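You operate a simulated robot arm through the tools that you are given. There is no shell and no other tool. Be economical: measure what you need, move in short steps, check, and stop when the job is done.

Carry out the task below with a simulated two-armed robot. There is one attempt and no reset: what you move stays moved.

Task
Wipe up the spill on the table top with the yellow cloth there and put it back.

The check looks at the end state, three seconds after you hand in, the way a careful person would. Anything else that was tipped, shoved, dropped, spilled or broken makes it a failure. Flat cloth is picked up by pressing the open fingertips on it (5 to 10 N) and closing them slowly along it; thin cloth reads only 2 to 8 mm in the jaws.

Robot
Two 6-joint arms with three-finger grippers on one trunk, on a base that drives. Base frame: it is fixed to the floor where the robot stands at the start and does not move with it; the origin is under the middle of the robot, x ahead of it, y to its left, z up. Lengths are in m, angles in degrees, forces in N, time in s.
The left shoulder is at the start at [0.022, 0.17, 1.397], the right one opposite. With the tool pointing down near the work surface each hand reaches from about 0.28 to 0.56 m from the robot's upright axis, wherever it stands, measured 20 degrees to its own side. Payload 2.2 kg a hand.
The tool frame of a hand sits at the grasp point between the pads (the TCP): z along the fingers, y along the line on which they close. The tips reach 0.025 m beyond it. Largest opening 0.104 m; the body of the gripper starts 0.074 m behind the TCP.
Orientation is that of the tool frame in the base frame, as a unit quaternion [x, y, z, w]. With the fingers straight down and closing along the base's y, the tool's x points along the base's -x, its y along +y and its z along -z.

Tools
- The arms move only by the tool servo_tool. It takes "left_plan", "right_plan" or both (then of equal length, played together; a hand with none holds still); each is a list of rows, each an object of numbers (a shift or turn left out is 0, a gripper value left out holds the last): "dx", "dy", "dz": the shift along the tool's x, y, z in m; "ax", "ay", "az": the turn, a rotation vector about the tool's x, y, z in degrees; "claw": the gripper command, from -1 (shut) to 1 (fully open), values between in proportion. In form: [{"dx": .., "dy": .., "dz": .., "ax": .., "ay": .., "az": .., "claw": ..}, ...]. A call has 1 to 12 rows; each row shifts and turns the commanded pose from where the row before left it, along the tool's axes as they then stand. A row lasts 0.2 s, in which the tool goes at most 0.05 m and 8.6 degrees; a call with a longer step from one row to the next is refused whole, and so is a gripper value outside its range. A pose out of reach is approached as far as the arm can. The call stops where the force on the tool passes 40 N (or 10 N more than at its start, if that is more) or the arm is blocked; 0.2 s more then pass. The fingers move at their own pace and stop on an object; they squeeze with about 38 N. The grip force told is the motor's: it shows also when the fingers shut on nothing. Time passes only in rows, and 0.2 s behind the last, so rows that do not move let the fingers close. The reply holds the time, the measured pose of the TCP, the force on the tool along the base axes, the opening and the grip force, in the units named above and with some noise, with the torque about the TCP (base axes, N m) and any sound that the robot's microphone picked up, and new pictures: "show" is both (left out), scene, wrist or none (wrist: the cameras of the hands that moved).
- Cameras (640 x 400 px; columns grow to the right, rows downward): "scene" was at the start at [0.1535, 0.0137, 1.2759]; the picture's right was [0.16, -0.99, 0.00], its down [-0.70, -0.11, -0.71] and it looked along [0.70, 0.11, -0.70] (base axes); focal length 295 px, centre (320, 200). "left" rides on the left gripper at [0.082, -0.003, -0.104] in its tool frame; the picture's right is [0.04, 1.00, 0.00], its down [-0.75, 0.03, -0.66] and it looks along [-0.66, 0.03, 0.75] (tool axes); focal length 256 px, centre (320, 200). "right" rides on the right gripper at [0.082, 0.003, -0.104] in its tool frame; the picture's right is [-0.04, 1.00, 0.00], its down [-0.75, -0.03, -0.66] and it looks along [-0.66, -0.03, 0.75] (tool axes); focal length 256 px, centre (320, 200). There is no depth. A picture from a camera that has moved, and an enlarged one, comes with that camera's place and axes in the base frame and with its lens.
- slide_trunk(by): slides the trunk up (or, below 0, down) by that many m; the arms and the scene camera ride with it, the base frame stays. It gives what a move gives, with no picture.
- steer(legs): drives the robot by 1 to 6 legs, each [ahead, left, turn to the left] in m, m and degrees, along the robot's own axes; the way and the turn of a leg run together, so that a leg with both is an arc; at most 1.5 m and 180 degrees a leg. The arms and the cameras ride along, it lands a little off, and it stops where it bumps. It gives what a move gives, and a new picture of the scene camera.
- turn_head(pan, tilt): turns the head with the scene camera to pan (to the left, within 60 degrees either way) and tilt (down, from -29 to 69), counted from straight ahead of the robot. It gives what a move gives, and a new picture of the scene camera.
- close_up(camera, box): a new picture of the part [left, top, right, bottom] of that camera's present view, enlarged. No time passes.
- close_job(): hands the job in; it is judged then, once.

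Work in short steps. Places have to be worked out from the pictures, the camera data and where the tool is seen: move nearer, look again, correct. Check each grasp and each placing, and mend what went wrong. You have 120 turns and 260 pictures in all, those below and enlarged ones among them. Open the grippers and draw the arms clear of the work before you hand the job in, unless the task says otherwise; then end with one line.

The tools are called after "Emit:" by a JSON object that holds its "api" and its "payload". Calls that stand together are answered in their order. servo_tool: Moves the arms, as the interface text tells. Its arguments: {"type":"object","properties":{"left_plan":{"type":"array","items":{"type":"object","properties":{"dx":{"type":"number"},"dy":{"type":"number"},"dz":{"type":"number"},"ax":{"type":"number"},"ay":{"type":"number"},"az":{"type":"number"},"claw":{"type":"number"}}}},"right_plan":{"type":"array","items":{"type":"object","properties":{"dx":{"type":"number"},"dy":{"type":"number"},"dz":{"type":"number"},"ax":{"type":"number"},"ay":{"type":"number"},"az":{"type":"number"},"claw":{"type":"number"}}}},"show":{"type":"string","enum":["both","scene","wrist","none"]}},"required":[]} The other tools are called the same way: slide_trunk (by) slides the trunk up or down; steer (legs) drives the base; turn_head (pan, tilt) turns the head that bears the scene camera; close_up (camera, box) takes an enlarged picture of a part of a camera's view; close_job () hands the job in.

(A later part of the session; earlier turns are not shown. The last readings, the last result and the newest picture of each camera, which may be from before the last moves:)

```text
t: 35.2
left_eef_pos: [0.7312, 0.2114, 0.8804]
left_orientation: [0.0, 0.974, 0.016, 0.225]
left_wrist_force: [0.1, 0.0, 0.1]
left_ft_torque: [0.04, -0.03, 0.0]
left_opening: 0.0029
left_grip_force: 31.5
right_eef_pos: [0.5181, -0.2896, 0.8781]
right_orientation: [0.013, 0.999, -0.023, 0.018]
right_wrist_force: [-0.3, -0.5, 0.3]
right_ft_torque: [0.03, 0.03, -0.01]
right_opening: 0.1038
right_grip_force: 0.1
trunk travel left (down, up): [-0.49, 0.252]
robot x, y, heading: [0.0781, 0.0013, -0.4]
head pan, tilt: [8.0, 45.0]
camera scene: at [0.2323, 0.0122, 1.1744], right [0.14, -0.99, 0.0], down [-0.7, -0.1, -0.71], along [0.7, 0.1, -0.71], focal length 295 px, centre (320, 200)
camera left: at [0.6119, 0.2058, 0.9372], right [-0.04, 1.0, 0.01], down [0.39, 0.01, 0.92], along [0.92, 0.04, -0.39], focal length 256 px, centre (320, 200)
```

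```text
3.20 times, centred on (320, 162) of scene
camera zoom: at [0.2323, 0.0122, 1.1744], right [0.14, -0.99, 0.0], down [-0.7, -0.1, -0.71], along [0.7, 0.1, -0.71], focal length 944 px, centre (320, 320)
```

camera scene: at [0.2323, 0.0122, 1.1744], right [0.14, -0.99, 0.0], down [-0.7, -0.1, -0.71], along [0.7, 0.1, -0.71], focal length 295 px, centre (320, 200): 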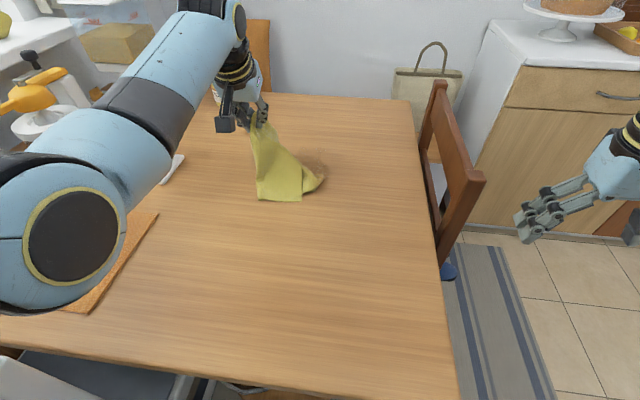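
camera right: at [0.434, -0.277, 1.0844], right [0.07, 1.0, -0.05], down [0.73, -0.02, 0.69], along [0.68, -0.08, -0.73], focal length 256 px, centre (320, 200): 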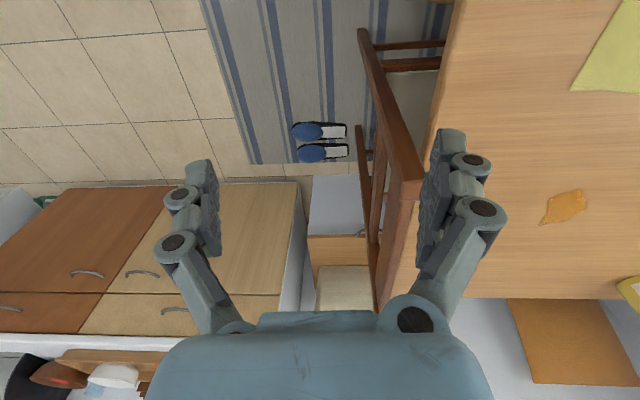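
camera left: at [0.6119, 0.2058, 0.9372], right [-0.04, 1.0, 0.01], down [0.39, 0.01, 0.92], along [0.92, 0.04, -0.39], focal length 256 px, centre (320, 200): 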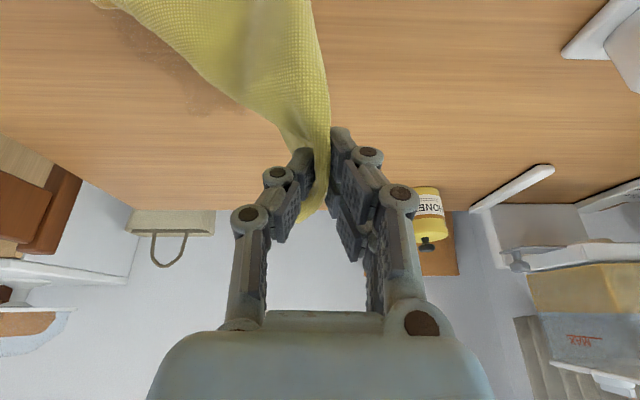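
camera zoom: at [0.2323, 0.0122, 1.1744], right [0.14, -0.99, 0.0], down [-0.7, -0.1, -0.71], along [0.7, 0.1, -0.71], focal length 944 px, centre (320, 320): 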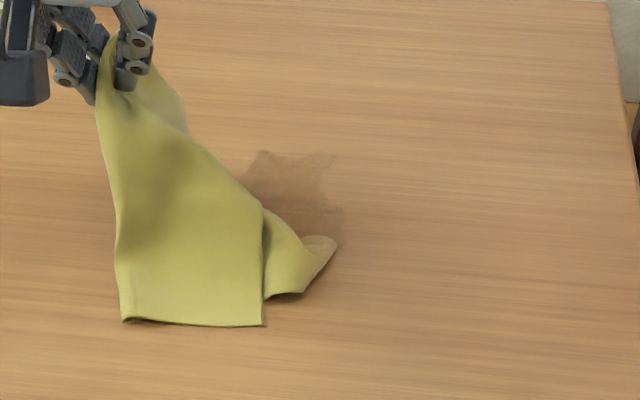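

A faint film remains at the spill spot, so it needs more thorough wiping. I return above the far side with the trunk a bit lower.

Emit:
{"api": "servo_tool", "payload": {"left_plan": [{"dx": -0.0153, "dz": 0.0075, "dy": -0.025}, {"dx": -0.0153, "dz": 0.0075, "dy": -0.025}, {"dx": -0.0153, "dz": 0.0075, "dy": -0.025}, {"dx": -0.0153, "dz": 0.0075, "dy": -0.025}, {}], "show": "none"}}

Emit:
{"api": "slide_trunk", "payload": {"by": -0.065}}

Emit:
{"api": "servo_tool", "payload": {"left_plan": [{"dx": 0.0053, "dz": 0.0108}, {"dx": 0.0053, "dz": 0.0108}, {"dx": 0.0022, "dz": 0.0045}, {}], "show": "wrist"}}

```text
t: 36.5
left_eef_pos: [0.8004, 0.1133, 0.8774]
left_orientation: [0.001, 0.974, 0.016, 0.227]
left_wrist_force: [-0.8, 0.6, -0.1]
left_ft_torque: [-0.01, -0.02, -0.02]
left_opening: 0.0027
left_grip_force: 32.1
right_eef_pos: [0.5186, -0.2893, 0.8782]
right_orientation: [0.014, 0.999, -0.024, 0.018]
right_wrist_force: [0.2, 0.9, -0.3]
right_ft_torque: [0.01, 0.02, 0.04]
right_opening: 0.1039
right_grip_force: 0.0
trunk travel left (down, up): [-0.49, 0.252]
robot x, y, heading: [0.0769, 0.0032, -0.3]
head pan, tilt: [8.0, 45.0]
```

```text
t: 37.5
left_eef_pos: [0.8009, 0.113, 0.8125]
left_orientation: [0.0, 0.974, 0.015, 0.226]
left_wrist_force: [0.0, -1.0, 0.6]
left_ft_torque: [0.02, 0.0, -0.01]
left_opening: 0.0027
left_grip_force: 31.7
right_eef_pos: [0.5184, -0.2896, 0.8122]
right_orientation: [0.014, 0.999, -0.024, 0.019]
right_wrist_force: [0.1, -0.8, 0.4]
right_ft_torque: [-0.01, -0.03, 0.01]
right_opening: 0.1041
right_grip_force: 0.1
trunk travel left (down, up): [-0.425, 0.317]
robot x, y, heading: [0.0753, -0.0023, -0.1]
head pan, tilt: [8.0, 45.0]
```

```text
t: 38.5
left_eef_pos: [0.799, 0.1126, 0.7849]
left_orientation: [0.001, 0.974, 0.013, 0.226]
left_wrist_force: [1.1, -0.8, 3.4]
left_ft_torque: [0.01, 0.02, -0.04]
left_opening: 0.0026
left_grip_force: 31.7
right_eef_pos: [0.5179, -0.2891, 0.813]
right_orientation: [0.014, 0.999, -0.024, 0.018]
right_wrist_force: [0.1, 0.4, 0.5]
right_ft_torque: [0.01, 0.01, -0.02]
right_opening: 0.1041
right_grip_force: 0.0
trunk travel left (down, up): [-0.425, 0.317]
robot x, y, heading: [0.0757, 0.0035, -0.2]
head pan, tilt: [8.0, 45.0]
camera left: at [0.6798, 0.1073, 0.8407], right [-0.04, 1.0, 0.01], down [0.39, 0.01, 0.92], along [0.92, 0.04, -0.39], focal length 256 px, centre (320, 200)
```

left: 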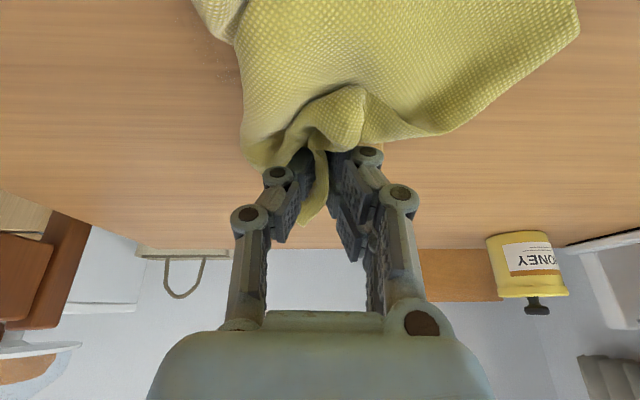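

Contact is light. I press 2.5 mm more and make denser side-to-side strokes.

Emit:
{"api": "servo_tool", "payload": {"left_plan": [{"dx": 0.0011, "dz": 0.0023}, {"dy": 0.035}, {"dx": 0.0126, "dz": -0.0062}, {"dy": -0.04}, {"dy": -0.04}, {"dx": 0.0126, "dz": -0.0062}, {"dy": 0.04}, {"dy": 0.04}, {"dx": 0.0126, "dz": -0.0062}, {"dy": -0.04}, {"dy": -0.04}, {"dx": 0.0126, "dz": -0.0062}], "show": "none"}}

Emit:
{"api": "servo_tool", "payload": {"left_plan": [{"dy": 0.04}, {"dy": 0.04}, {"dx": 0.0126, "dz": -0.0062}, {"dy": -0.04}, {"dy": -0.04}, {"dx": 0.0126, "dz": -0.0062}, {"dy": 0.04}, {"dy": 0.04}, {}]}}

```text
t: 40.2
left_eef_pos: [0.7964, 0.1021, 0.7813]
left_orientation: [0.002, 0.972, 0.011, 0.235]
left_wrist_force: [-0.1, 2.3, 18.0]
left_ft_torque: [0.18, 0.18, 0.01]
left_opening: 0.0046
left_grip_force: 32.4
left hand out of reach, approached as far as the arm can: row 6, 7, 8
right_eef_pos: [0.517, -0.2879, 0.8134]
right_orientation: [0.015, 0.999, -0.024, 0.02]
right_wrist_force: [0.5, 1.1, -0.5]
right_ft_torque: [-0.06, 0.03, -0.01]
right_opening: 0.1039
right_grip_force: 0.1
trunk travel left (down, up): [-0.425, 0.317]
robot x, y, heading: [0.0771, 0.0071, -0.3]
head pan, tilt: [8.0, 45.0]
stopped in row 8 (left hand): the force on the tool passed its limit at 43 N (the readings are from after the stop); the commanded pose is now the measured one
```

```text
t: 40.9
left_eef_pos: [0.8116, 0.1757, 0.7814]
left_orientation: [0.002, 0.971, 0.011, 0.24]
left_wrist_force: [-3.6, -1.2, 17.8]
left_ft_torque: [0.09, 0.21, 0.04]
left_opening: 0.0046
left_grip_force: 32.3
left hand out of reach, approached as far as the arm can: row 1, 2, 3
right_eef_pos: [0.5167, -0.2921, 0.8131]
right_orientation: [0.016, 0.999, -0.024, 0.018]
right_wrist_force: [-0.2, 0.4, 0.3]
right_ft_torque: [-0.01, 0.05, -0.03]
right_opening: 0.1039
right_grip_force: 0.0
trunk travel left (down, up): [-0.425, 0.317]
robot x, y, heading: [0.0772, -0.0006, -0.5]
head pan, tilt: [8.0, 45.0]
stopped in row 3 (left hand): the force on the tool passed its limit at 42 N (the readings are from after the stop); the commanded pose is now the measured one
camera scene: at [0.2326, 0.0111, 1.108], right [0.13, -0.99, 0.0], down [-0.7, -0.09, -0.71], along [0.7, 0.09, -0.71], focal length 295 px, centre (320, 200)
camera left: at [0.6903, 0.1707, 0.8354], right [-0.04, 1.0, 0.0], down [0.36, 0.01, 0.93], along [0.93, 0.03, -0.36], focal length 256 px, centre (320, 200)
```

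scene: 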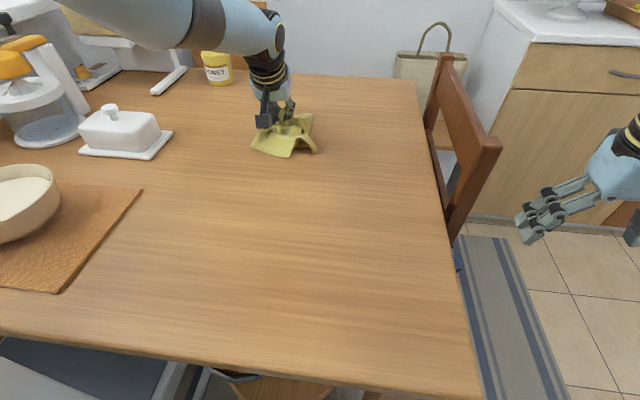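
left: 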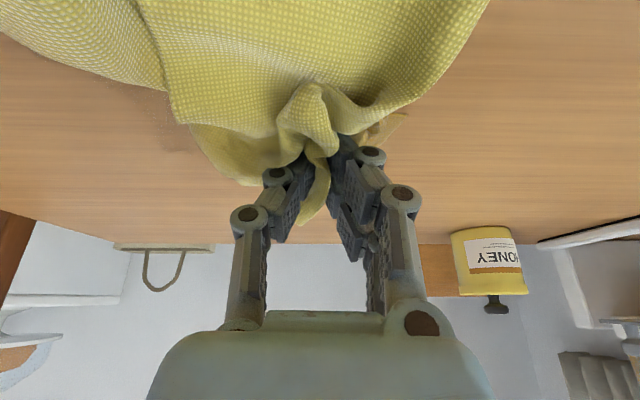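

The arm keeps meeting its reach limit there. I lift a little to look at the residue.

Emit:
{"api": "servo_tool", "payload": {"left_plan": [{"dx": -0.0088, "dz": -0.018}, {"dx": -0.0088, "dz": -0.018, "dy": 0.01}, {"dx": -0.0088, "dz": -0.018, "dy": 0.02}, {"dx": -0.0088, "dz": -0.018, "dy": 0.02}], "show": "none"}}

Emit:
{"api": "close_up", "payload": {"camera": "scene", "box": [220, 80, 420, 205]}}

```text
t: 41.9
left_eef_pos: [0.8399, 0.2226, 0.8471]
left_orientation: [0.002, 0.972, 0.012, 0.234]
left_wrist_force: [-0.7, 0.6, 0.3]
left_ft_torque: [-0.01, -0.02, 0.01]
left_opening: 0.0029
left_grip_force: 32.0
left hand out of reach, approached as far as the arm can: row 1, 2, 3, 4
right_eef_pos: [0.5166, -0.2899, 0.8118]
right_orientation: [0.016, 0.999, -0.024, 0.018]
right_wrist_force: [0.0, 0.3, 0.4]
right_ft_torque: [-0.01, 0.03, -0.03]
right_opening: 0.104
right_grip_force: 0.1
trunk travel left (down, up): [-0.425, 0.317]
robot x, y, heading: [0.0795, -0.0008, -0.5]
head pan, tilt: [8.0, 45.0]
```

```text
3.20 times, centred on (320, 142) of scene
camera zoom: at [0.2337, 0.0116, 1.108], right [0.13, -0.99, 0.0], down [-0.7, -0.09, -0.71], along [0.7, 0.09, -0.71], focal length 944 px, centre (320, 384)
```

zoom: 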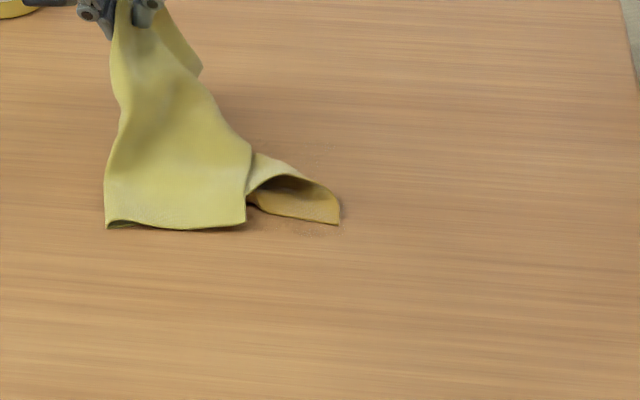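

The film is almost gone, with a faint trace on the near side around (0.72, 0.08). I bring the cloth back down for another pass over the centre and the near side.

Emit:
{"api": "servo_tool", "payload": {"left_plan": [{"dx": 0.0126, "dz": -0.0062, "dy": -0.029}, {"dx": 0.0176, "dz": 0.004, "dy": -0.029}, {"dx": 0.0176, "dz": 0.004, "dy": -0.029}, {"dx": 0.0176, "dz": 0.004, "dy": -0.029}, {"dx": 0.0044, "dz": 0.009}, {"dx": 0.0044, "dz": 0.009}, {}], "show": "wrist"}}

```text
t: 43.5
left_eef_pos: [0.8019, 0.1053, 0.7842]
left_orientation: [0.002, 0.971, 0.011, 0.237]
left_wrist_force: [0.6, 0.0, 0.1]
left_ft_torque: [0.01, -0.03, -0.03]
left_opening: 0.003
left_grip_force: 31.5
left hand out of reach, approached as far as the arm can: row 1, 2, 3, 6
right_eef_pos: [0.5173, -0.2908, 0.8119]
right_orientation: [0.015, 0.999, -0.025, 0.017]
right_wrist_force: [-0.1, -0.4, 0.2]
right_ft_torque: [0.03, 0.03, -0.01]
right_opening: 0.104
right_grip_force: 0.1
trunk travel left (down, up): [-0.425, 0.317]
robot x, y, heading: [0.0765, -0.0034, -0.4]
head pan, tilt: [8.0, 45.0]
camera left: at [0.6811, 0.1006, 0.8387], right [-0.04, 1.0, 0.0], down [0.37, 0.01, 0.93], along [0.93, 0.04, -0.37], focal length 256 px, centre (320, 200)
```

left: 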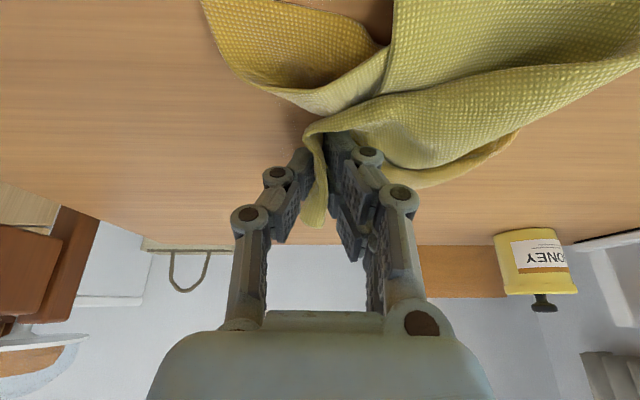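

At this trunk height the arm can't fold inward. I raise the trunk 8 cm, then move nearer and press down.

Emit:
{"api": "slide_trunk", "payload": {"by": 0.08}}

Emit:
{"api": "servo_tool", "payload": {"left_plan": [{"dx": 0.018, "dz": -0.0088}, {"dx": 0.0097, "dz": 0.0198}, {"dx": 0.0097, "dz": 0.0198}, {"dx": 0.0097, "dz": 0.0198}, {"dx": 0.0066, "dz": 0.0135}, {}], "show": "wrist"}}

```text
t: 44.6
left_eef_pos: [0.8036, 0.1066, 0.8781]
left_orientation: [0.002, 0.969, 0.011, 0.246]
left_wrist_force: [0.5, 0.9, -0.3]
left_ft_torque: [0.06, -0.01, 0.0]
left_opening: 0.0028
left_grip_force: 32.3
right_eef_pos: [0.5174, -0.2907, 0.8927]
right_orientation: [0.016, 0.999, -0.024, 0.018]
right_wrist_force: [-1.0, 0.4, 0.0]
right_ft_torque: [-0.02, 0.01, 0.01]
right_opening: 0.1041
right_grip_force: 0.1
trunk travel left (down, up): [-0.505, 0.237]
robot x, y, heading: [0.0747, -0.0001, -0.3]
head pan, tilt: [8.0, 45.0]
```

```text
t: 46.0
left_eef_pos: [0.7695, 0.1258, 0.8023]
left_orientation: [0.002, 0.969, 0.011, 0.246]
left_wrist_force: [0.1, -0.2, -0.2]
left_ft_torque: [0.02, 0.04, -0.03]
left_opening: 0.003
left_grip_force: 32.0
left hand out of reach, approached as far as the arm can: row 1, 2, 3, 4, 5
right_eef_pos: [0.5169, -0.2907, 0.8932]
right_orientation: [0.015, 0.999, -0.024, 0.018]
right_wrist_force: [-0.5, 0.0, 0.7]
right_ft_torque: [0.01, 0.0, 0.02]
right_opening: 0.104
right_grip_force: 0.1
trunk travel left (down, up): [-0.505, 0.237]
robot x, y, heading: [0.0766, -0.0016, -0.3]
head pan, tilt: [8.0, 45.0]
camera left: at [0.6474, 0.1212, 0.8542], right [-0.04, 1.0, 0.0], down [0.35, 0.01, 0.94], along [0.94, 0.04, -0.35], focal length 256 px, centre (320, 200)
```

left: 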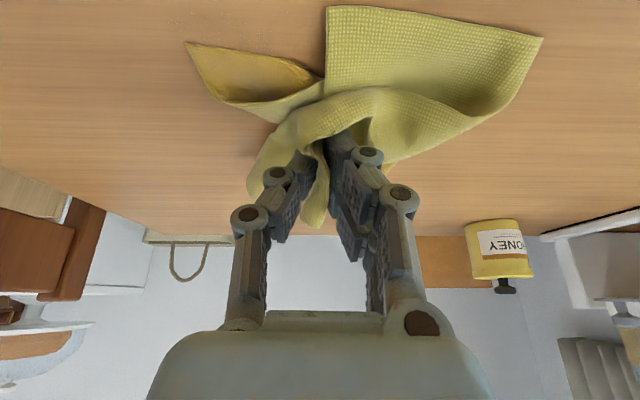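

This is actually the outer limit, because the commanded pose ran ahead of the arm. I pull the command back toward the robot so it is reachable, then check contact.

Emit:
{"api": "servo_tool", "payload": {"left_plan": [{"dx": 0.018, "dz": -0.0088}, {"dx": 0.018, "dz": -0.0088}, {"dx": 0.009, "dz": -0.0044}, {}], "show": "wrist"}}

```text
t: 47.0
left_eef_pos: [0.7571, 0.1191, 0.7856]
left_orientation: [0.002, 0.968, 0.012, 0.251]
left_wrist_force: [9.6, 7.6, 29.2]
left_ft_torque: [0.54, -0.11, -0.13]
left_opening: 0.0028
left_grip_force: 32.1
left hand out of reach, approached as far as the arm can: row 1, 2, 3
right_eef_pos: [0.516, -0.2912, 0.8944]
right_orientation: [0.015, 0.999, -0.024, 0.019]
right_wrist_force: [-0.2, -0.4, -0.3]
right_ft_torque: [-0.04, -0.02, -0.02]
right_opening: 0.1039
right_grip_force: 0.1
trunk travel left (down, up): [-0.505, 0.237]
robot x, y, heading: [0.0779, 0.003, -0.5]
head pan, tilt: [8.0, 45.0]
camera left: at [0.6345, 0.1144, 0.8362], right [-0.04, 1.0, 0.0], down [0.34, 0.01, 0.94], along [0.94, 0.04, -0.34], focal length 256 px, centre (320, 200)
```

left: 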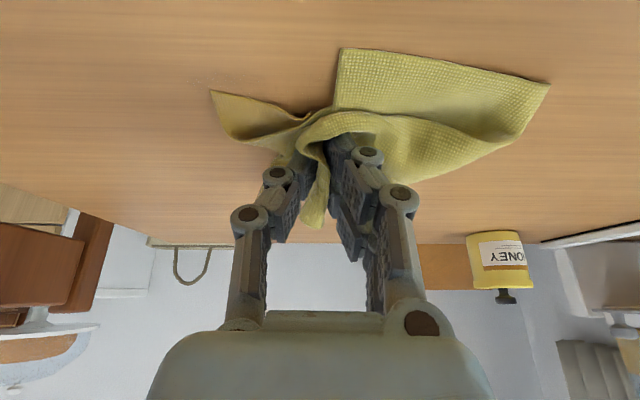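

It is pressing at 29 N. I ease up and pull a little nearer, then sweep sideways.

Emit:
{"api": "servo_tool", "payload": {"left_plan": [{"dx": 0.009, "dz": -0.0134}, {"dx": 0.009, "dz": -0.0044}, {}], "show": "none"}}

```text
t: 47.6
left_eef_pos: [0.7583, 0.1149, 0.7847]
left_orientation: [0.002, 0.967, 0.013, 0.254]
left_wrist_force: [-4.5, 3.0, 17.1]
left_ft_torque: [0.26, 0.32, 0.06]
left_opening: 0.0029
left_grip_force: 31.9
left hand out of reach, approached as far as the arm can: row 1, 2
right_eef_pos: [0.5171, -0.291, 0.8918]
right_orientation: [0.014, 0.999, -0.023, 0.019]
right_wrist_force: [0.0, -0.8, -0.1]
right_ft_torque: [-0.03, 0.04, 0.01]
right_opening: 0.1038
right_grip_force: 0.1
trunk travel left (down, up): [-0.505, 0.237]
robot x, y, heading: [0.078, -0.0006, -0.2]
head pan, tilt: [8.0, 45.0]
stopped in row 2 (left hand): the force on the tool passed its limit at 44 N (the readings are from after the stop); the commanded pose is now the measured one
```

The command is now synced. I sweep sideways with slight relief, then draw nearer.

Emit:
{"api": "servo_tool", "payload": {"left_plan": [{"dx": 0.0087, "dz": -0.0049}, {"dy": 0.03}, {"dx": 0.0087, "dz": -0.0049}, {"dy": -0.035}, {"dy": -0.035}, {"dx": 0.0104, "dz": -0.0059}, {"dy": 0.03}, {"dy": 0.03}, {}], "show": "none"}}

```text
t: 48.3
left_eef_pos: [0.7654, 0.1358, 0.7849]
left_orientation: [0.004, 0.965, 0.008, 0.261]
left_wrist_force: [-5.1, -2.7, 19.3]
left_ft_torque: [0.03, 0.27, 0.08]
left_opening: 0.0041
left_grip_force: 31.7
left hand out of reach, approached as far as the arm can: row 1, 2, 3
right_eef_pos: [0.5161, -0.2929, 0.8927]
right_orientation: [0.016, 0.999, -0.023, 0.019]
right_wrist_force: [0.6, -0.4, -0.2]
right_ft_torque: [-0.05, 0.0, 0.04]
right_opening: 0.1042
right_grip_force: 0.0
trunk travel left (down, up): [-0.505, 0.237]
robot x, y, heading: [0.0737, 0.0033, -0.6]
head pan, tilt: [8.0, 45.0]
stopped in row 3 (left hand): the force on the tool passed its limit at 43 N (the readings are from after the stop); the commanded pose is now the measured one
```

Pulling inward with this much tilt hits a wrist limit. I lift 3 cm and cut the tilt to about 15° before continuing.

Emit:
{"api": "servo_tool", "payload": {"left_plan": [{"dx": -0.015, "dz": -0.026}, {"ay": 7}, {"ay": 8}, {"dx": 0.015, "dz": -0.004}, {}]}}

Emit:
{"api": "close_up", "payload": {"camera": "scene", "box": [220, 100, 420, 225]}}

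```text
t: 49.5
left_eef_pos: [0.7304, 0.1397, 0.8169]
left_orientation: [0.002, 0.992, 0.009, 0.128]
left_wrist_force: [-0.2, -0.2, 0.7]
left_ft_torque: [0.01, 0.02, -0.01]
left_opening: 0.0032
left_grip_force: 32.2
left hand out of reach, approached as far as the arm can: row 1, 2, 3
right_eef_pos: [0.5174, -0.2929, 0.8915]
right_orientation: [0.016, 0.999, -0.024, 0.018]
right_wrist_force: [-0.1, -0.6, -0.3]
right_ft_torque: [0.01, 0.03, 0.0]
right_opening: 0.1038
right_grip_force: 0.0
trunk travel left (down, up): [-0.505, 0.237]
robot x, y, heading: [0.0762, 0.0035, -0.3]
head pan, tilt: [8.0, 45.0]
camera scene: at [0.2323, 0.0108, 1.1896], right [0.13, -0.99, 0.0], down [-0.7, -0.09, -0.71], along [0.7, 0.09, -0.71], focal length 295 px, centre (320, 200)
camera left: at [0.6244, 0.1357, 0.8969], right [-0.04, 1.0, 0.01], down [0.56, 0.01, 0.83], along [0.83, 0.04, -0.56], focal length 256 px, centre (320, 200)
```

scene: 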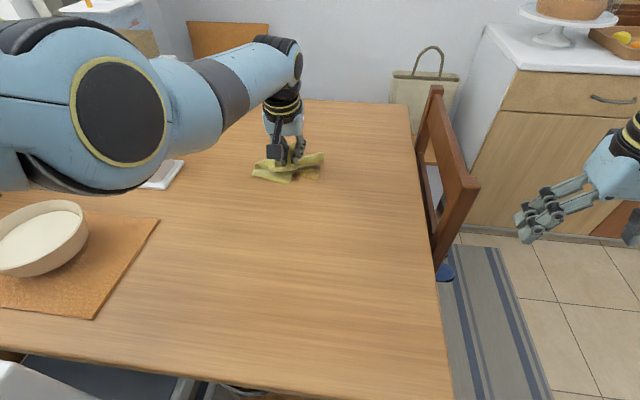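
left: 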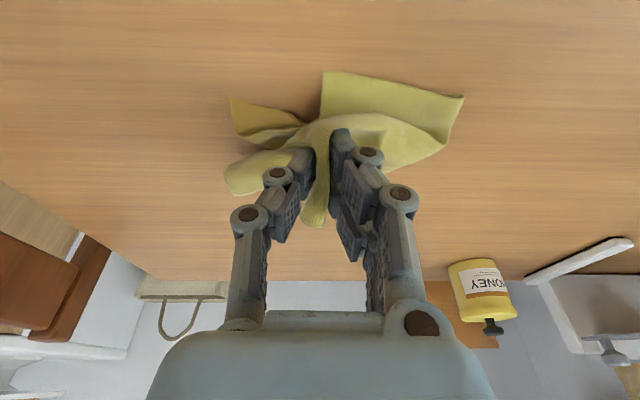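

```text
3.20 times, centred on (320, 162) of scene
camera zoom: at [0.2323, 0.0108, 1.1896], right [0.13, -0.99, 0.0], down [-0.7, -0.09, -0.71], along [0.7, 0.09, -0.71], focal length 944 px, centre (320, 320)
```

zoom: 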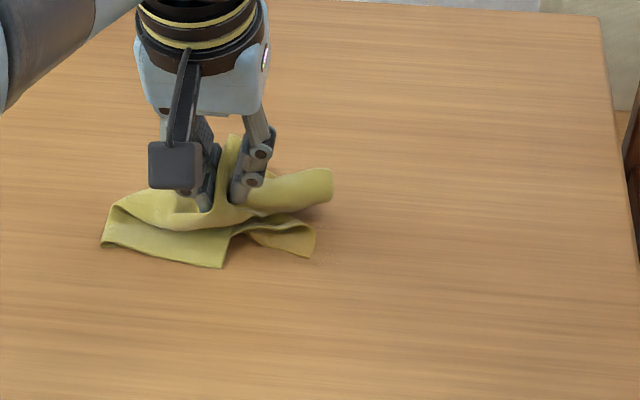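

The faint remaining trace is near (0.72, 0.07). I press down here with 15° tilt and sweep across the near half of the spill area.

Emit:
{"api": "servo_tool", "payload": {"left_plan": [{"dx": 0.004, "dz": 0.0145, "dy": -0.02}, {"dx": 0.004, "dz": 0.0125}, {"dx": 0.0015, "dz": 0.005}, {}], "show": "none"}}

```text
t: 50.5
left_eef_pos: [0.7243, 0.1234, 0.7872]
left_orientation: [0.002, 0.992, 0.01, 0.128]
left_wrist_force: [-1.3, -0.3, 0.7]
left_ft_torque: [0.02, 0.0, 0.02]
left_opening: 0.0028
left_grip_force: 31.5
left hand out of reach, approached as far as the arm can: row 3
right_eef_pos: [0.5166, -0.2919, 0.892]
right_orientation: [0.016, 0.999, -0.024, 0.018]
right_wrist_force: [0.0, 0.3, -0.2]
right_ft_torque: [-0.03, 0.0, -0.01]
right_opening: 0.1042
right_grip_force: 0.0
trunk travel left (down, up): [-0.505, 0.237]
robot x, y, heading: [0.0721, 0.0007, -0.5]
head pan, tilt: [8.0, 45.0]
```

That is the outer limit at this tilt. I lift 2.5 cm and lower the trunk 4 cm to gain some room.

Emit:
{"api": "servo_tool", "payload": {"left_plan": [{"dx": -0.0063, "dz": -0.0242}, {}], "show": "none"}}

Emit:
{"api": "slide_trunk", "payload": {"by": -0.04}}

```text
t: 51.1
left_eef_pos: [0.7262, 0.1213, 0.8109]
left_orientation: [0.002, 0.992, 0.01, 0.129]
left_wrist_force: [0.1, -0.4, 0.5]
left_ft_torque: [0.04, -0.02, 0.01]
left_opening: 0.0027
left_grip_force: 31.9
right_eef_pos: [0.5179, -0.2925, 0.8924]
right_orientation: [0.016, 0.999, -0.024, 0.018]
right_wrist_force: [0.3, 0.1, -0.3]
right_ft_torque: [0.01, -0.03, -0.01]
right_opening: 0.1039
right_grip_force: 0.1
trunk travel left (down, up): [-0.505, 0.237]
robot x, y, heading: [0.0778, 0.0006, -0.3]
head pan, tilt: [8.0, 45.0]
```

```text
t: 52.0
left_eef_pos: [0.7315, 0.1222, 0.7811]
left_orientation: [0.002, 0.99, 0.009, 0.139]
left_wrist_force: [-2.6, 0.5, 18.0]
left_ft_torque: [0.14, 0.29, 0.05]
left_opening: 0.0034
left_grip_force: 31.7
right_eef_pos: [0.5158, -0.2922, 0.8523]
right_orientation: [0.016, 0.999, -0.024, 0.018]
right_wrist_force: [0.1, 0.3, 0.3]
right_ft_torque: [-0.01, 0.03, 0.01]
right_opening: 0.104
right_grip_force: 0.1
trunk travel left (down, up): [-0.464, 0.277]
robot x, y, heading: [0.0801, 0.0016, -0.4]
head pan, tilt: [8.0, 45.0]
stopped: the force on the tool passed its limit at 41 N (the readings are from after the stop); the commanded pose is now the measured one
```

In contact at 18 N and synced, I make the side-to-side strokes over the near half, checking force.

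Emit:
{"api": "servo_tool", "payload": {"left_plan": [{"dx": -0.0004, "dz": -0.0015}, {"dy": -0.03}, {"dy": -0.03}, {"dx": 0.0116, "dz": -0.003}, {"dy": 0.03}, {"dy": 0.03}, {"dy": 0.025}, {}], "show": "wrist"}}

```text
t: 53.8
left_eef_pos: [0.7171, 0.1467, 0.7805]
left_orientation: [0.002, 0.99, 0.01, 0.138]
left_wrist_force: [0.0, -5.8, 19.4]
left_ft_torque: [0.04, 0.27, 0.06]
left_opening: 0.0033
left_grip_force: 31.9
right_eef_pos: [0.5148, -0.2933, 0.8535]
right_orientation: [0.016, 0.999, -0.023, 0.019]
right_wrist_force: [0.1, -0.1, -0.2]
right_ft_torque: [-0.01, 0.0, -0.01]
right_opening: 0.1037
right_grip_force: 0.0
trunk travel left (down, up): [-0.464, 0.277]
robot x, y, heading: [0.0782, -0.0017, -0.6]
head pan, tilt: [8.0, 45.0]
camera left: at [0.6092, 0.142, 0.8582], right [-0.04, 1.0, 0.01], down [0.55, 0.01, 0.84], along [0.84, 0.04, -0.55], focal length 256 px, centre (320, 200)
```

left: 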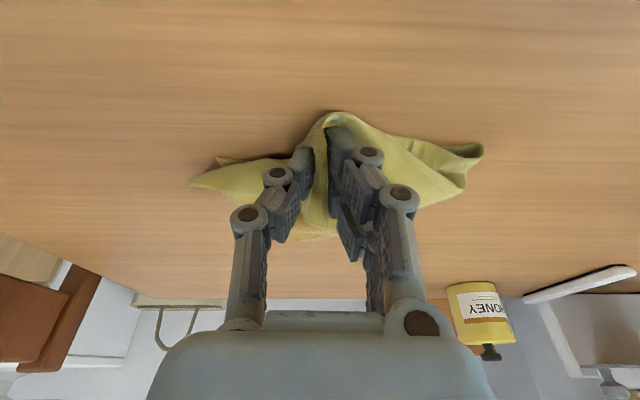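

Good strokes under pressure. I work outward again, with sweeps at increasing x over the centre of the spot.

Emit:
{"api": "servo_tool", "payload": {"left_plan": [{"dy": -0.03}, {"dy": -0.03}, {"dy": -0.03}, {"dx": -0.0145, "dz": 0.0036}, {"dy": 0.03}, {"dy": 0.03}, {"dy": 0.03}, {"dx": -0.0145, "dz": 0.0036}, {"dy": -0.03}, {"dy": -0.03}, {"dy": -0.03}, {}], "show": "none"}}

```text
t: 56.4
left_eef_pos: [0.734, 0.0646, 0.7828]
left_orientation: [0.002, 0.991, 0.009, 0.135]
left_wrist_force: [-0.1, -0.1, 0.3]
left_ft_torque: [0.02, 0.01, -0.01]
left_opening: 0.003
left_grip_force: 31.8
left hand out of reach, approached as far as the arm can: row 4, 10, 11
right_eef_pos: [0.5176, -0.2927, 0.8523]
right_orientation: [0.016, 0.999, -0.024, 0.018]
right_wrist_force: [0.3, 0.4, 0.2]
right_ft_torque: [0.0, 0.02, -0.01]
right_opening: 0.104
right_grip_force: 0.1
trunk travel left (down, up): [-0.464, 0.277]
robot x, y, heading: [0.0743, 0.0001, -0.9]
head pan, tilt: [8.0, 45.0]
```

Now I lift and move aside to inspect again.

Emit:
{"api": "servo_tool", "payload": {"left_plan": [{"dx": -0.005, "dz": -0.0193, "dy": 0.02}, {"dx": -0.0076, "dz": -0.029, "dy": 0.03}, {"dx": -0.0076, "dz": -0.029, "dy": 0.035}, {"dx": -0.0076, "dz": -0.029, "dy": 0.035}, {"dx": 0.0, "dz": -0.01, "dy": 0.035}, {}]}}

Emit:
{"api": "close_up", "payload": {"camera": "scene", "box": [220, 80, 420, 205]}}

```text
t: 57.8
left_eef_pos: [0.7293, 0.2165, 0.9068]
left_orientation: [0.002, 0.991, 0.01, 0.136]
left_wrist_force: [-0.9, -0.6, 0.3]
left_ft_torque: [0.05, 0.02, 0.0]
left_opening: 0.0029
left_grip_force: 31.7
right_eef_pos: [0.5161, -0.293, 0.8524]
right_orientation: [0.016, 0.999, -0.023, 0.018]
right_wrist_force: [-0.8, -0.4, 1.0]
right_ft_torque: [0.0, 0.01, -0.01]
right_opening: 0.1039
right_grip_force: 0.1
trunk travel left (down, up): [-0.464, 0.277]
robot x, y, heading: [0.0757, -0.0025, -0.3]
head pan, tilt: [8.0, 45.0]
camera scene: at [0.2324, 0.0104, 1.1487], right [0.13, -0.99, 0.0], down [-0.7, -0.09, -0.71], along [0.7, 0.09, -0.71], focal length 295 px, centre (320, 200)
camera left: at [0.6227, 0.2114, 0.9848], right [-0.04, 1.0, 0.01], down [0.55, 0.01, 0.83], along [0.83, 0.04, -0.55], focal length 256 px, centre (320, 200)
```

scene: 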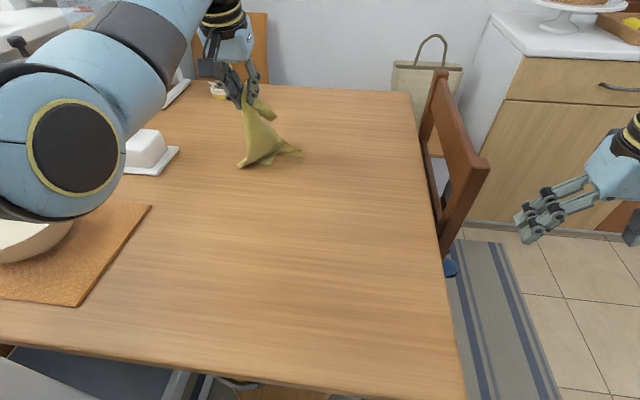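
left: 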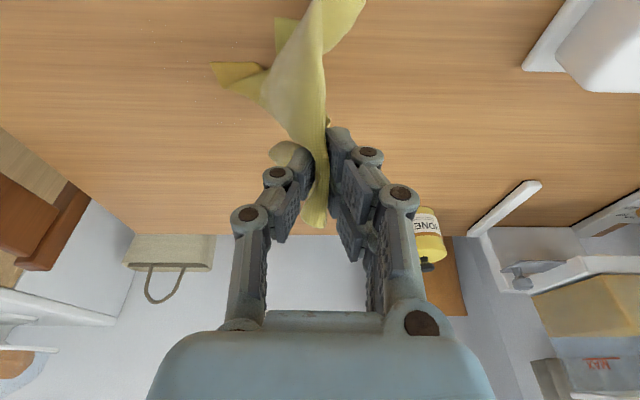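

```text
3.20 times, centred on (320, 142) of scene
camera zoom: at [0.2324, 0.0104, 1.1487], right [0.13, -0.99, 0.0], down [-0.7, -0.09, -0.71], along [0.7, 0.09, -0.71], focal length 944 px, centre (320, 384)
```

zoom: 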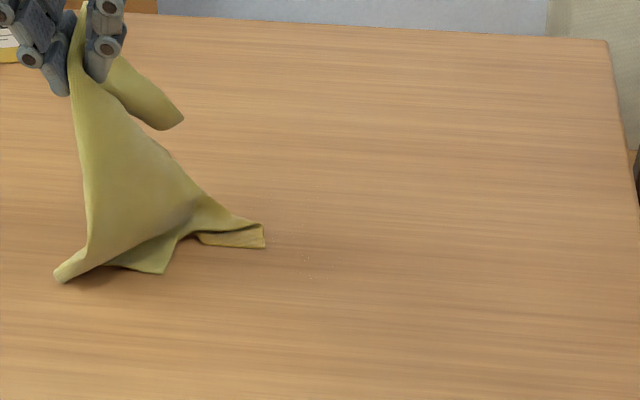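

The area looks almost clean with a few tiny specks. I zoom in on them.

Emit:
{"api": "close_up", "payload": {"camera": "scene", "box": [280, 120, 350, 180]}}

Emit:
{"api": "close_up", "payload": {"camera": "left", "box": [120, 0, 320, 125]}}

```text
6.67 times, centred on (315, 150) of scene
camera zoom: at [0.2324, 0.0104, 1.1487], right [0.13, -0.99, 0.0], down [-0.7, -0.09, -0.71], along [0.7, 0.09, -0.71], focal length 1968 px, centre (353, 533)
```

zoom: 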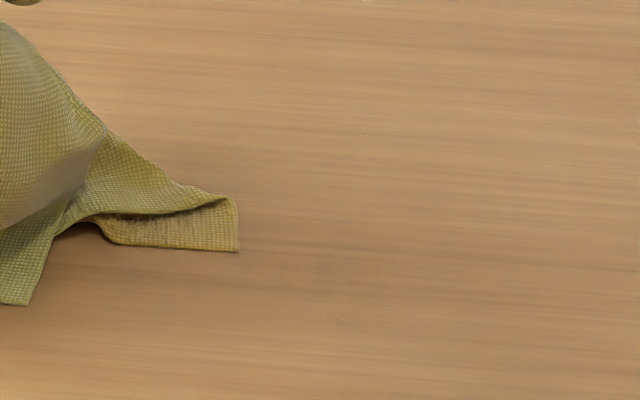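

```text
3.20 times, centred on (220, 62) of left
camera zoom: at [0.6227, 0.2114, 0.9848], right [-0.04, 1.0, 0.01], down [0.55, 0.01, 0.83], along [0.83, 0.04, -0.55], focal length 819 px, centre (640, 640)
```

zoom: 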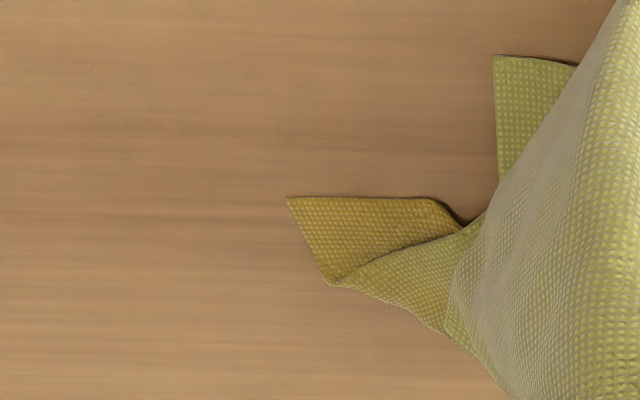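

Only pin-prick specks remain, around (0.73, 0.075). I do one more pressed pass there to be thorough.

Emit:
{"api": "servo_tool", "payload": {"left_plan": [{"dy": -0.04}, {"dy": -0.04}, {"dy": -0.03, "dx": 0.0081, "dz": 0.0289}, {"dx": 0.0108, "dz": 0.0385}, {"dx": 0.0108, "dz": 0.0385}, {"dx": 0.0027, "dz": 0.0096}, {}], "show": "wrist"}}

```text
t: 59.4
left_eef_pos: [0.7307, 0.1091, 0.7835]
left_orientation: [0.003, 0.991, 0.01, 0.136]
left_wrist_force: [-0.3, -2.2, 1.2]
left_ft_torque: [-0.03, 0.02, 0.0]
left_opening: 0.0032
left_grip_force: 31.9
right_eef_pos: [0.5161, -0.2917, 0.8526]
right_orientation: [0.016, 0.999, -0.024, 0.018]
right_wrist_force: [-0.6, 0.1, 0.0]
right_ft_torque: [-0.03, 0.03, 0.04]
right_opening: 0.1039
right_grip_force: 0.0
trunk travel left (down, up): [-0.464, 0.277]
robot x, y, heading: [0.0768, 0.0011, -0.5]
head pan, tilt: [8.0, 45.0]
camera left: at [0.6232, 0.1047, 0.8616], right [-0.04, 1.0, 0.01], down [0.55, 0.01, 0.84], along [0.83, 0.04, -0.55], focal length 256 px, centre (320, 200)
```

left: 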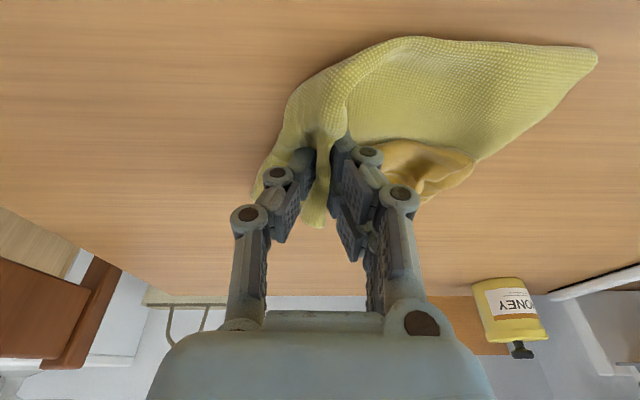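

Emit:
{"api": "servo_tool", "payload": {"left_plan": [{"dx": 0.0008, "dz": 0.0026}, {"dy": -0.03}, {"dy": -0.03}, {"dx": 0.0106, "dz": -0.003}, {"dy": 0.03}, {"dy": 0.03}, {"dx": 0.0106, "dz": -0.003}, {"dy": -0.03}, {"dy": -0.03}, {"dx": 0.0106, "dz": -0.003}, {"dy": 0.03}, {"dy": 0.03}], "show": "none"}}

Emit:
{"api": "servo_tool", "payload": {"left_plan": [{"dx": -0.0081, "dz": -0.0289, "dy": 0.02}, {"dx": -0.0094, "dz": -0.0337, "dy": 0.03}, {"dx": -0.0094, "dz": -0.0337, "dy": 0.035}, {"dx": 0.0, "dz": -0.02, "dy": 0.035}, {}], "show": "scene"}}

Emit:
{"api": "close_up", "payload": {"camera": "scene", "box": [260, 100, 380, 190]}}

```text
t: 62.0
left_eef_pos: [0.6955, 0.1093, 0.7808]
left_orientation: [0.003, 0.991, 0.009, 0.135]
left_wrist_force: [-0.9, -1.2, 5.2]
left_ft_torque: [-0.02, 0.08, -0.01]
left_opening: 0.0031
left_grip_force: 31.8
right_eef_pos: [0.5162, -0.2925, 0.8527]
right_orientation: [0.015, 0.999, -0.025, 0.018]
right_wrist_force: [0.1, -0.3, -0.3]
right_ft_torque: [-0.02, 0.0, 0.02]
right_opening: 0.1042
right_grip_force: 0.0
trunk travel left (down, up): [-0.464, 0.277]
robot x, y, heading: [0.0766, 0.0002, -0.7]
head pan, tilt: [8.0, 45.0]
```

```text
t: 63.2
left_eef_pos: [0.6917, 0.2282, 0.9032]
left_orientation: [0.002, 0.991, 0.01, 0.135]
left_wrist_force: [2.2, -8.6, -2.7]
left_ft_torque: [-0.26, -0.07, -0.1]
left_opening: 0.003
left_grip_force: 32.0
right_eef_pos: [0.516, -0.2939, 0.8528]
right_orientation: [0.016, 0.999, -0.024, 0.018]
right_wrist_force: [1.1, -0.4, -0.5]
right_ft_torque: [0.02, 0.0, 0.01]
right_opening: 0.1037
right_grip_force: 0.1
trunk travel left (down, up): [-0.464, 0.277]
robot x, y, heading: [0.0778, -0.0009, -0.5]
head pan, tilt: [8.0, 45.0]
camera scene: at [0.2324, 0.0105, 1.1487], right [0.13, -0.99, 0.0], down [-0.7, -0.09, -0.71], along [0.7, 0.09, -0.71], focal length 295 px, centre (320, 200)
```

scene: 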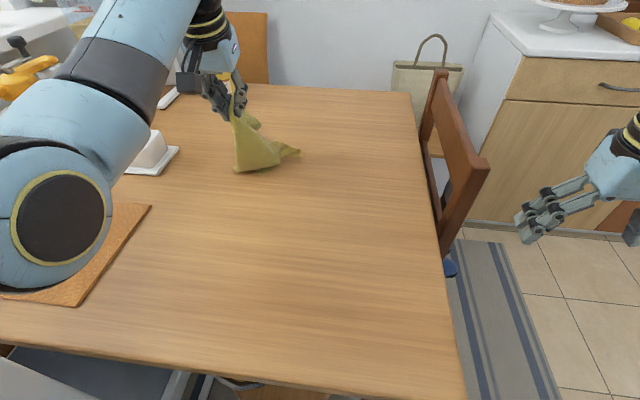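

```text
4.44 times, centred on (320, 145) of scene
camera zoom: at [0.2324, 0.0105, 1.1487], right [0.13, -0.99, 0.0], down [-0.7, -0.09, -0.71], along [0.7, 0.09, -0.71], focal length 1312 px, centre (320, 444)
```

zoom: 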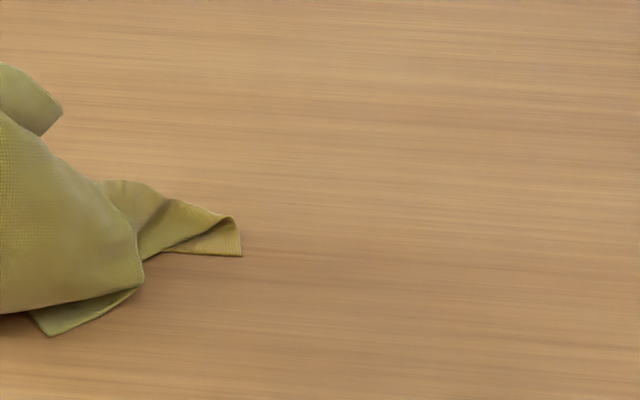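

The table looks clean. The elbow is now low and close to the bowl, so I raise the trunk at once and check the force.

Emit:
{"api": "slide_trunk", "payload": {"by": 0.12}}

Emit:
{"api": "servo_tool", "payload": {"left_plan": [{"dy": -0.03}, {"dy": -0.03}, {"dy": -0.02}, {}]}}

```text
t: 64.7
left_eef_pos: [0.6919, 0.2274, 1.0232]
left_orientation: [0.002, 0.991, 0.01, 0.134]
left_wrist_force: [-0.3, 0.6, 0.4]
left_ft_torque: [0.01, 0.0, -0.01]
left_opening: 0.0029
left_grip_force: 31.6
right_eef_pos: [0.5172, -0.2918, 0.9711]
right_orientation: [0.016, 0.999, -0.023, 0.018]
right_wrist_force: [-0.4, 0.2, -0.1]
right_ft_torque: [0.03, 0.01, -0.01]
right_opening: 0.1042
right_grip_force: 0.0
trunk travel left (down, up): [-0.584, 0.157]
robot x, y, heading: [0.0784, 0.0027, -0.5]
head pan, tilt: [8.0, 45.0]
```

```text
t: 65.7
left_eef_pos: [0.692, 0.1472, 1.0214]
left_orientation: [0.002, 0.991, 0.01, 0.136]
left_wrist_force: [-0.6, 0.5, -0.4]
left_ft_torque: [0.02, -0.02, 0.01]
left_opening: 0.003
left_grip_force: 32.0
right_eef_pos: [0.517, -0.2916, 0.9726]
right_orientation: [0.017, 0.999, -0.024, 0.018]
right_wrist_force: [0.1, 0.4, 0.5]
right_ft_torque: [-0.03, -0.01, 0.0]
right_opening: 0.1041
right_grip_force: 0.0
trunk travel left (down, up): [-0.584, 0.157]
robot x, y, heading: [0.08, -0.0007, -0.5]
head pan, tilt: [8.0, 45.0]
camera scene: at [0.2305, 0.0113, 1.2703], right [0.13, -0.99, 0.0], down [-0.7, -0.09, -0.71], along [0.7, 0.09, -0.71], focal length 295 px, centre (320, 200)
camera left: at [0.5857, 0.1427, 1.0991], right [-0.04, 1.0, 0.01], down [0.55, 0.01, 0.83], along [0.83, 0.04, -0.55], focal length 256 px, centre (320, 200)
```

scene: 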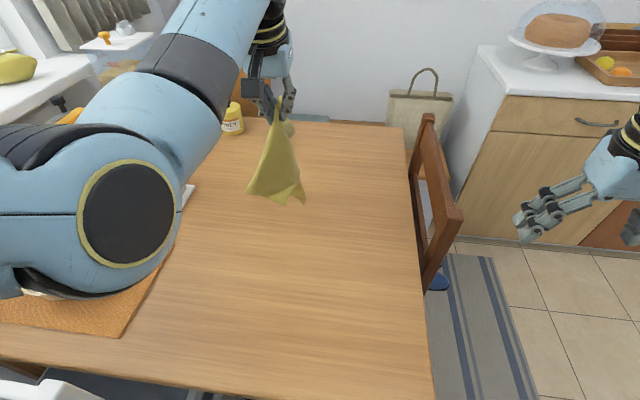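
left: 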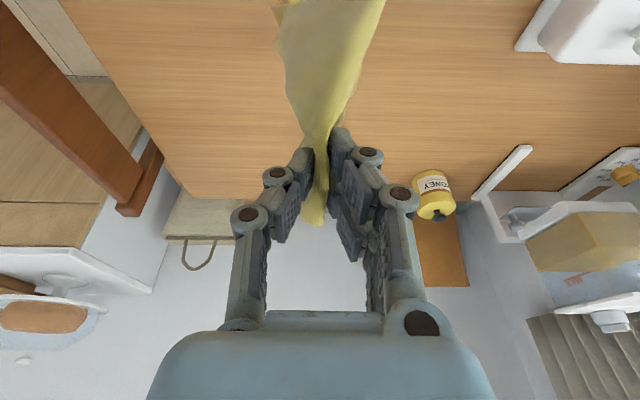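

The table is clean and the cloth hangs free. To lay it back at x 0.37–0.58, I raise the trunk and drive back 0.12 m so the hand can start from the near side.

Emit:
{"api": "slide_trunk", "payload": {"by": 0.1}}

Emit:
{"api": "steer", "payload": {"legs": [[-0.12, 0, 0]]}}

```text
t: 67.0
left_eef_pos: [0.6922, 0.1466, 1.1212]
left_orientation: [0.002, 0.991, 0.01, 0.135]
left_wrist_force: [-0.2, 0.3, -0.9]
left_ft_torque: [0.01, 0.03, 0.0]
left_opening: 0.0029
left_grip_force: 32.0
right_eef_pos: [0.5166, -0.2923, 1.0722]
right_orientation: [0.016, 0.999, -0.024, 0.017]
right_wrist_force: [0.0, 0.0, 0.6]
right_ft_torque: [-0.01, 0.01, -0.01]
right_opening: 0.1038
right_grip_force: 0.0
trunk travel left (down, up): [-0.684, 0.057]
robot x, y, heading: [0.077, -0.0, -0.8]
head pan, tilt: [8.0, 45.0]
```

```text
t: 68.2
left_eef_pos: [0.571, 0.1491, 1.1228]
left_orientation: [0.002, 0.991, 0.009, 0.135]
left_wrist_force: [-0.5, -0.4, -0.1]
left_ft_torque: [0.02, -0.05, 0.01]
left_opening: 0.003
left_grip_force: 32.1
right_eef_pos: [0.3968, -0.2907, 1.0724]
right_orientation: [0.016, 0.999, -0.024, 0.017]
right_wrist_force: [0.0, 0.1, -0.4]
right_ft_torque: [0.02, -0.02, 0.0]
right_opening: 0.1036
right_grip_force: 0.2
trunk travel left (down, up): [-0.684, 0.057]
robot x, y, heading: [-0.0404, 0.0016, -0.3]
head pan, tilt: [8.0, 45.0]
camera scene: at [0.1098, 0.0119, 1.3707], right [0.13, -0.99, 0.0], down [-0.7, -0.09, -0.71], along [0.7, 0.09, -0.71], focal length 295 px, centre (320, 200)
```

scene: 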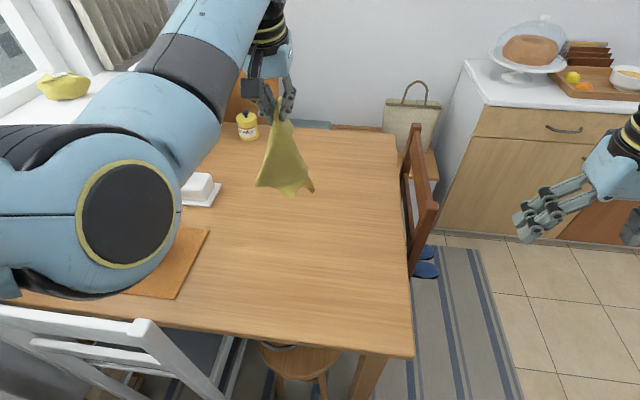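

Now I straighten the hand and bring it down and inward, to hang the cloth over the near part of its old place.

Emit:
{"api": "servo_tool", "payload": {"left_plan": [{"dz": 0.03, "ay": 7.8}, {"dz": 0.03, "ay": 7.8}, {"dz": 0.03, "dx": 0.03}, {"dz": 0.03, "dx": 0.03}, {"dz": 0.02, "dx": 0.03}, {"dx": 0.03}, {}]}}

```text
t: 69.8
left_eef_pos: [0.4649, 0.1516, 0.983]
left_orientation: [0.001, 1.0, 0.011, -0.001]
left_wrist_force: [0.7, -0.4, -1.0]
left_ft_torque: [0.04, 0.0, -0.01]
left_opening: 0.0029
left_grip_force: 31.6
right_eef_pos: [0.398, -0.2915, 1.0726]
right_orientation: [0.016, 0.999, -0.023, 0.019]
right_wrist_force: [0.1, 0.3, 0.2]
right_ft_torque: [-0.02, 0.05, 0.01]
right_opening: 0.1042
right_grip_force: 0.0
trunk travel left (down, up): [-0.684, 0.057]
robot x, y, heading: [-0.0432, 0.0009, -0.5]
head pan, tilt: [8.0, 45.0]
camera scene: at [0.1112, 0.012, 1.3706], right [0.13, -0.99, 0.0], down [-0.7, -0.09, -0.71], along [0.7, 0.09, -0.71], focal length 295 px, centre (320, 200)
camera left: at [0.3829, 0.1463, 1.0861], right [-0.04, 1.0, 0.02], down [0.75, 0.02, 0.66], along [0.66, 0.04, -0.75], focal length 256 px, centre (320, 200)
```

scene: 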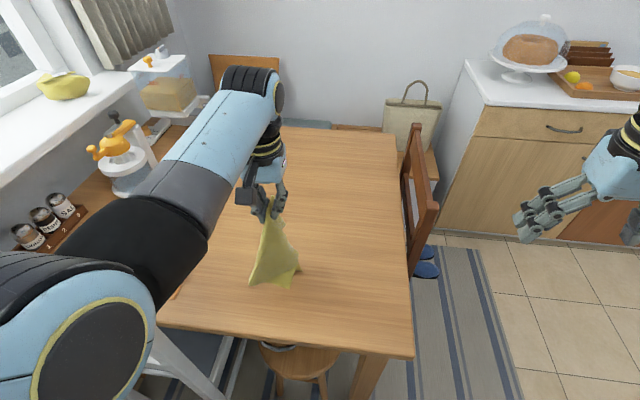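
left: 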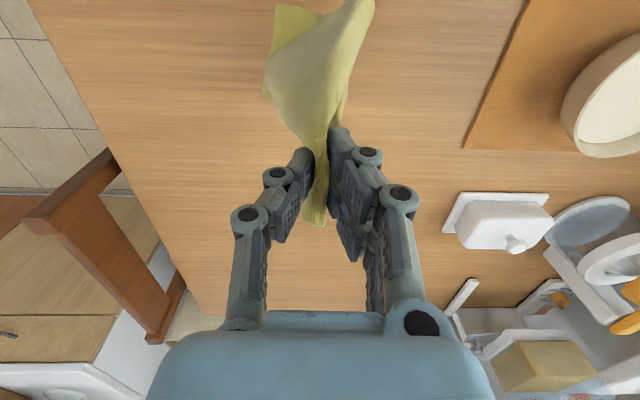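

The bowl and the butter dish are undisturbed. I go further in to x≈0.42 and lower until the near edge touches.

Emit:
{"api": "servo_tool", "payload": {"left_plan": [{"dx": 0.02}, {"dx": 0.02}, {"dx": 0.01, "dz": 0.02}, {"dz": 0.02}, {}]}}

```text
t: 71.0
left_eef_pos: [0.4197, 0.174, 0.9448]
left_orientation: [-0.003, 1.0, 0.027, 0.004]
left_wrist_force: [-0.6, 0.2, -0.3]
left_ft_torque: [-0.02, -0.02, -0.01]
left_opening: 0.0028
left_grip_force: 31.8
right_eef_pos: [0.3975, -0.2916, 1.072]
right_orientation: [0.017, 0.999, -0.024, 0.018]
right_wrist_force: [0.0, 0.1, -0.4]
right_ft_torque: [0.02, 0.01, -0.01]
right_opening: 0.1039
right_grip_force: 0.1
trunk travel left (down, up): [-0.684, 0.057]
robot x, y, heading: [-0.0433, 0.0024, -0.3]
head pan, tilt: [8.0, 45.0]
camera scene: at [0.1103, 0.012, 1.3707], right [0.13, -0.99, 0.0], down [-0.7, -0.09, -0.71], along [0.7, 0.09, -0.71], focal length 295 px, centre (320, 200)
camera left: at [0.3367, 0.1651, 1.0469], right [-0.05, 1.0, 0.05], down [0.75, 0.0, 0.66], along [0.66, 0.07, -0.75], focal length 256 px, centre (320, 200)
```

scene: 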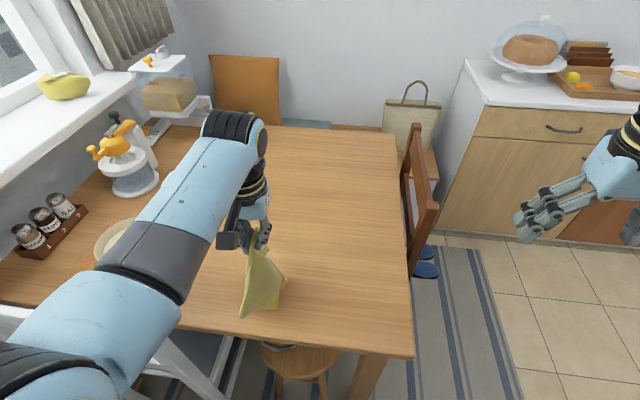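
left: 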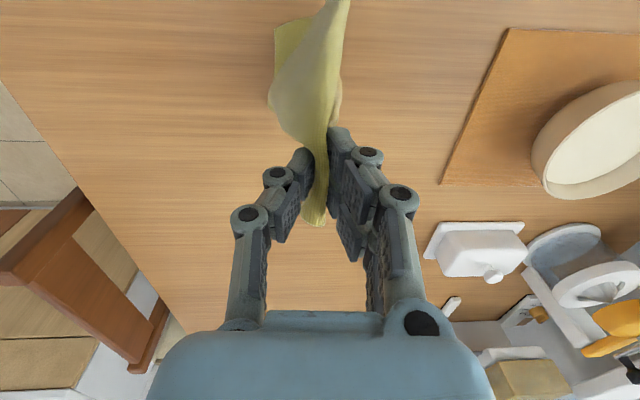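

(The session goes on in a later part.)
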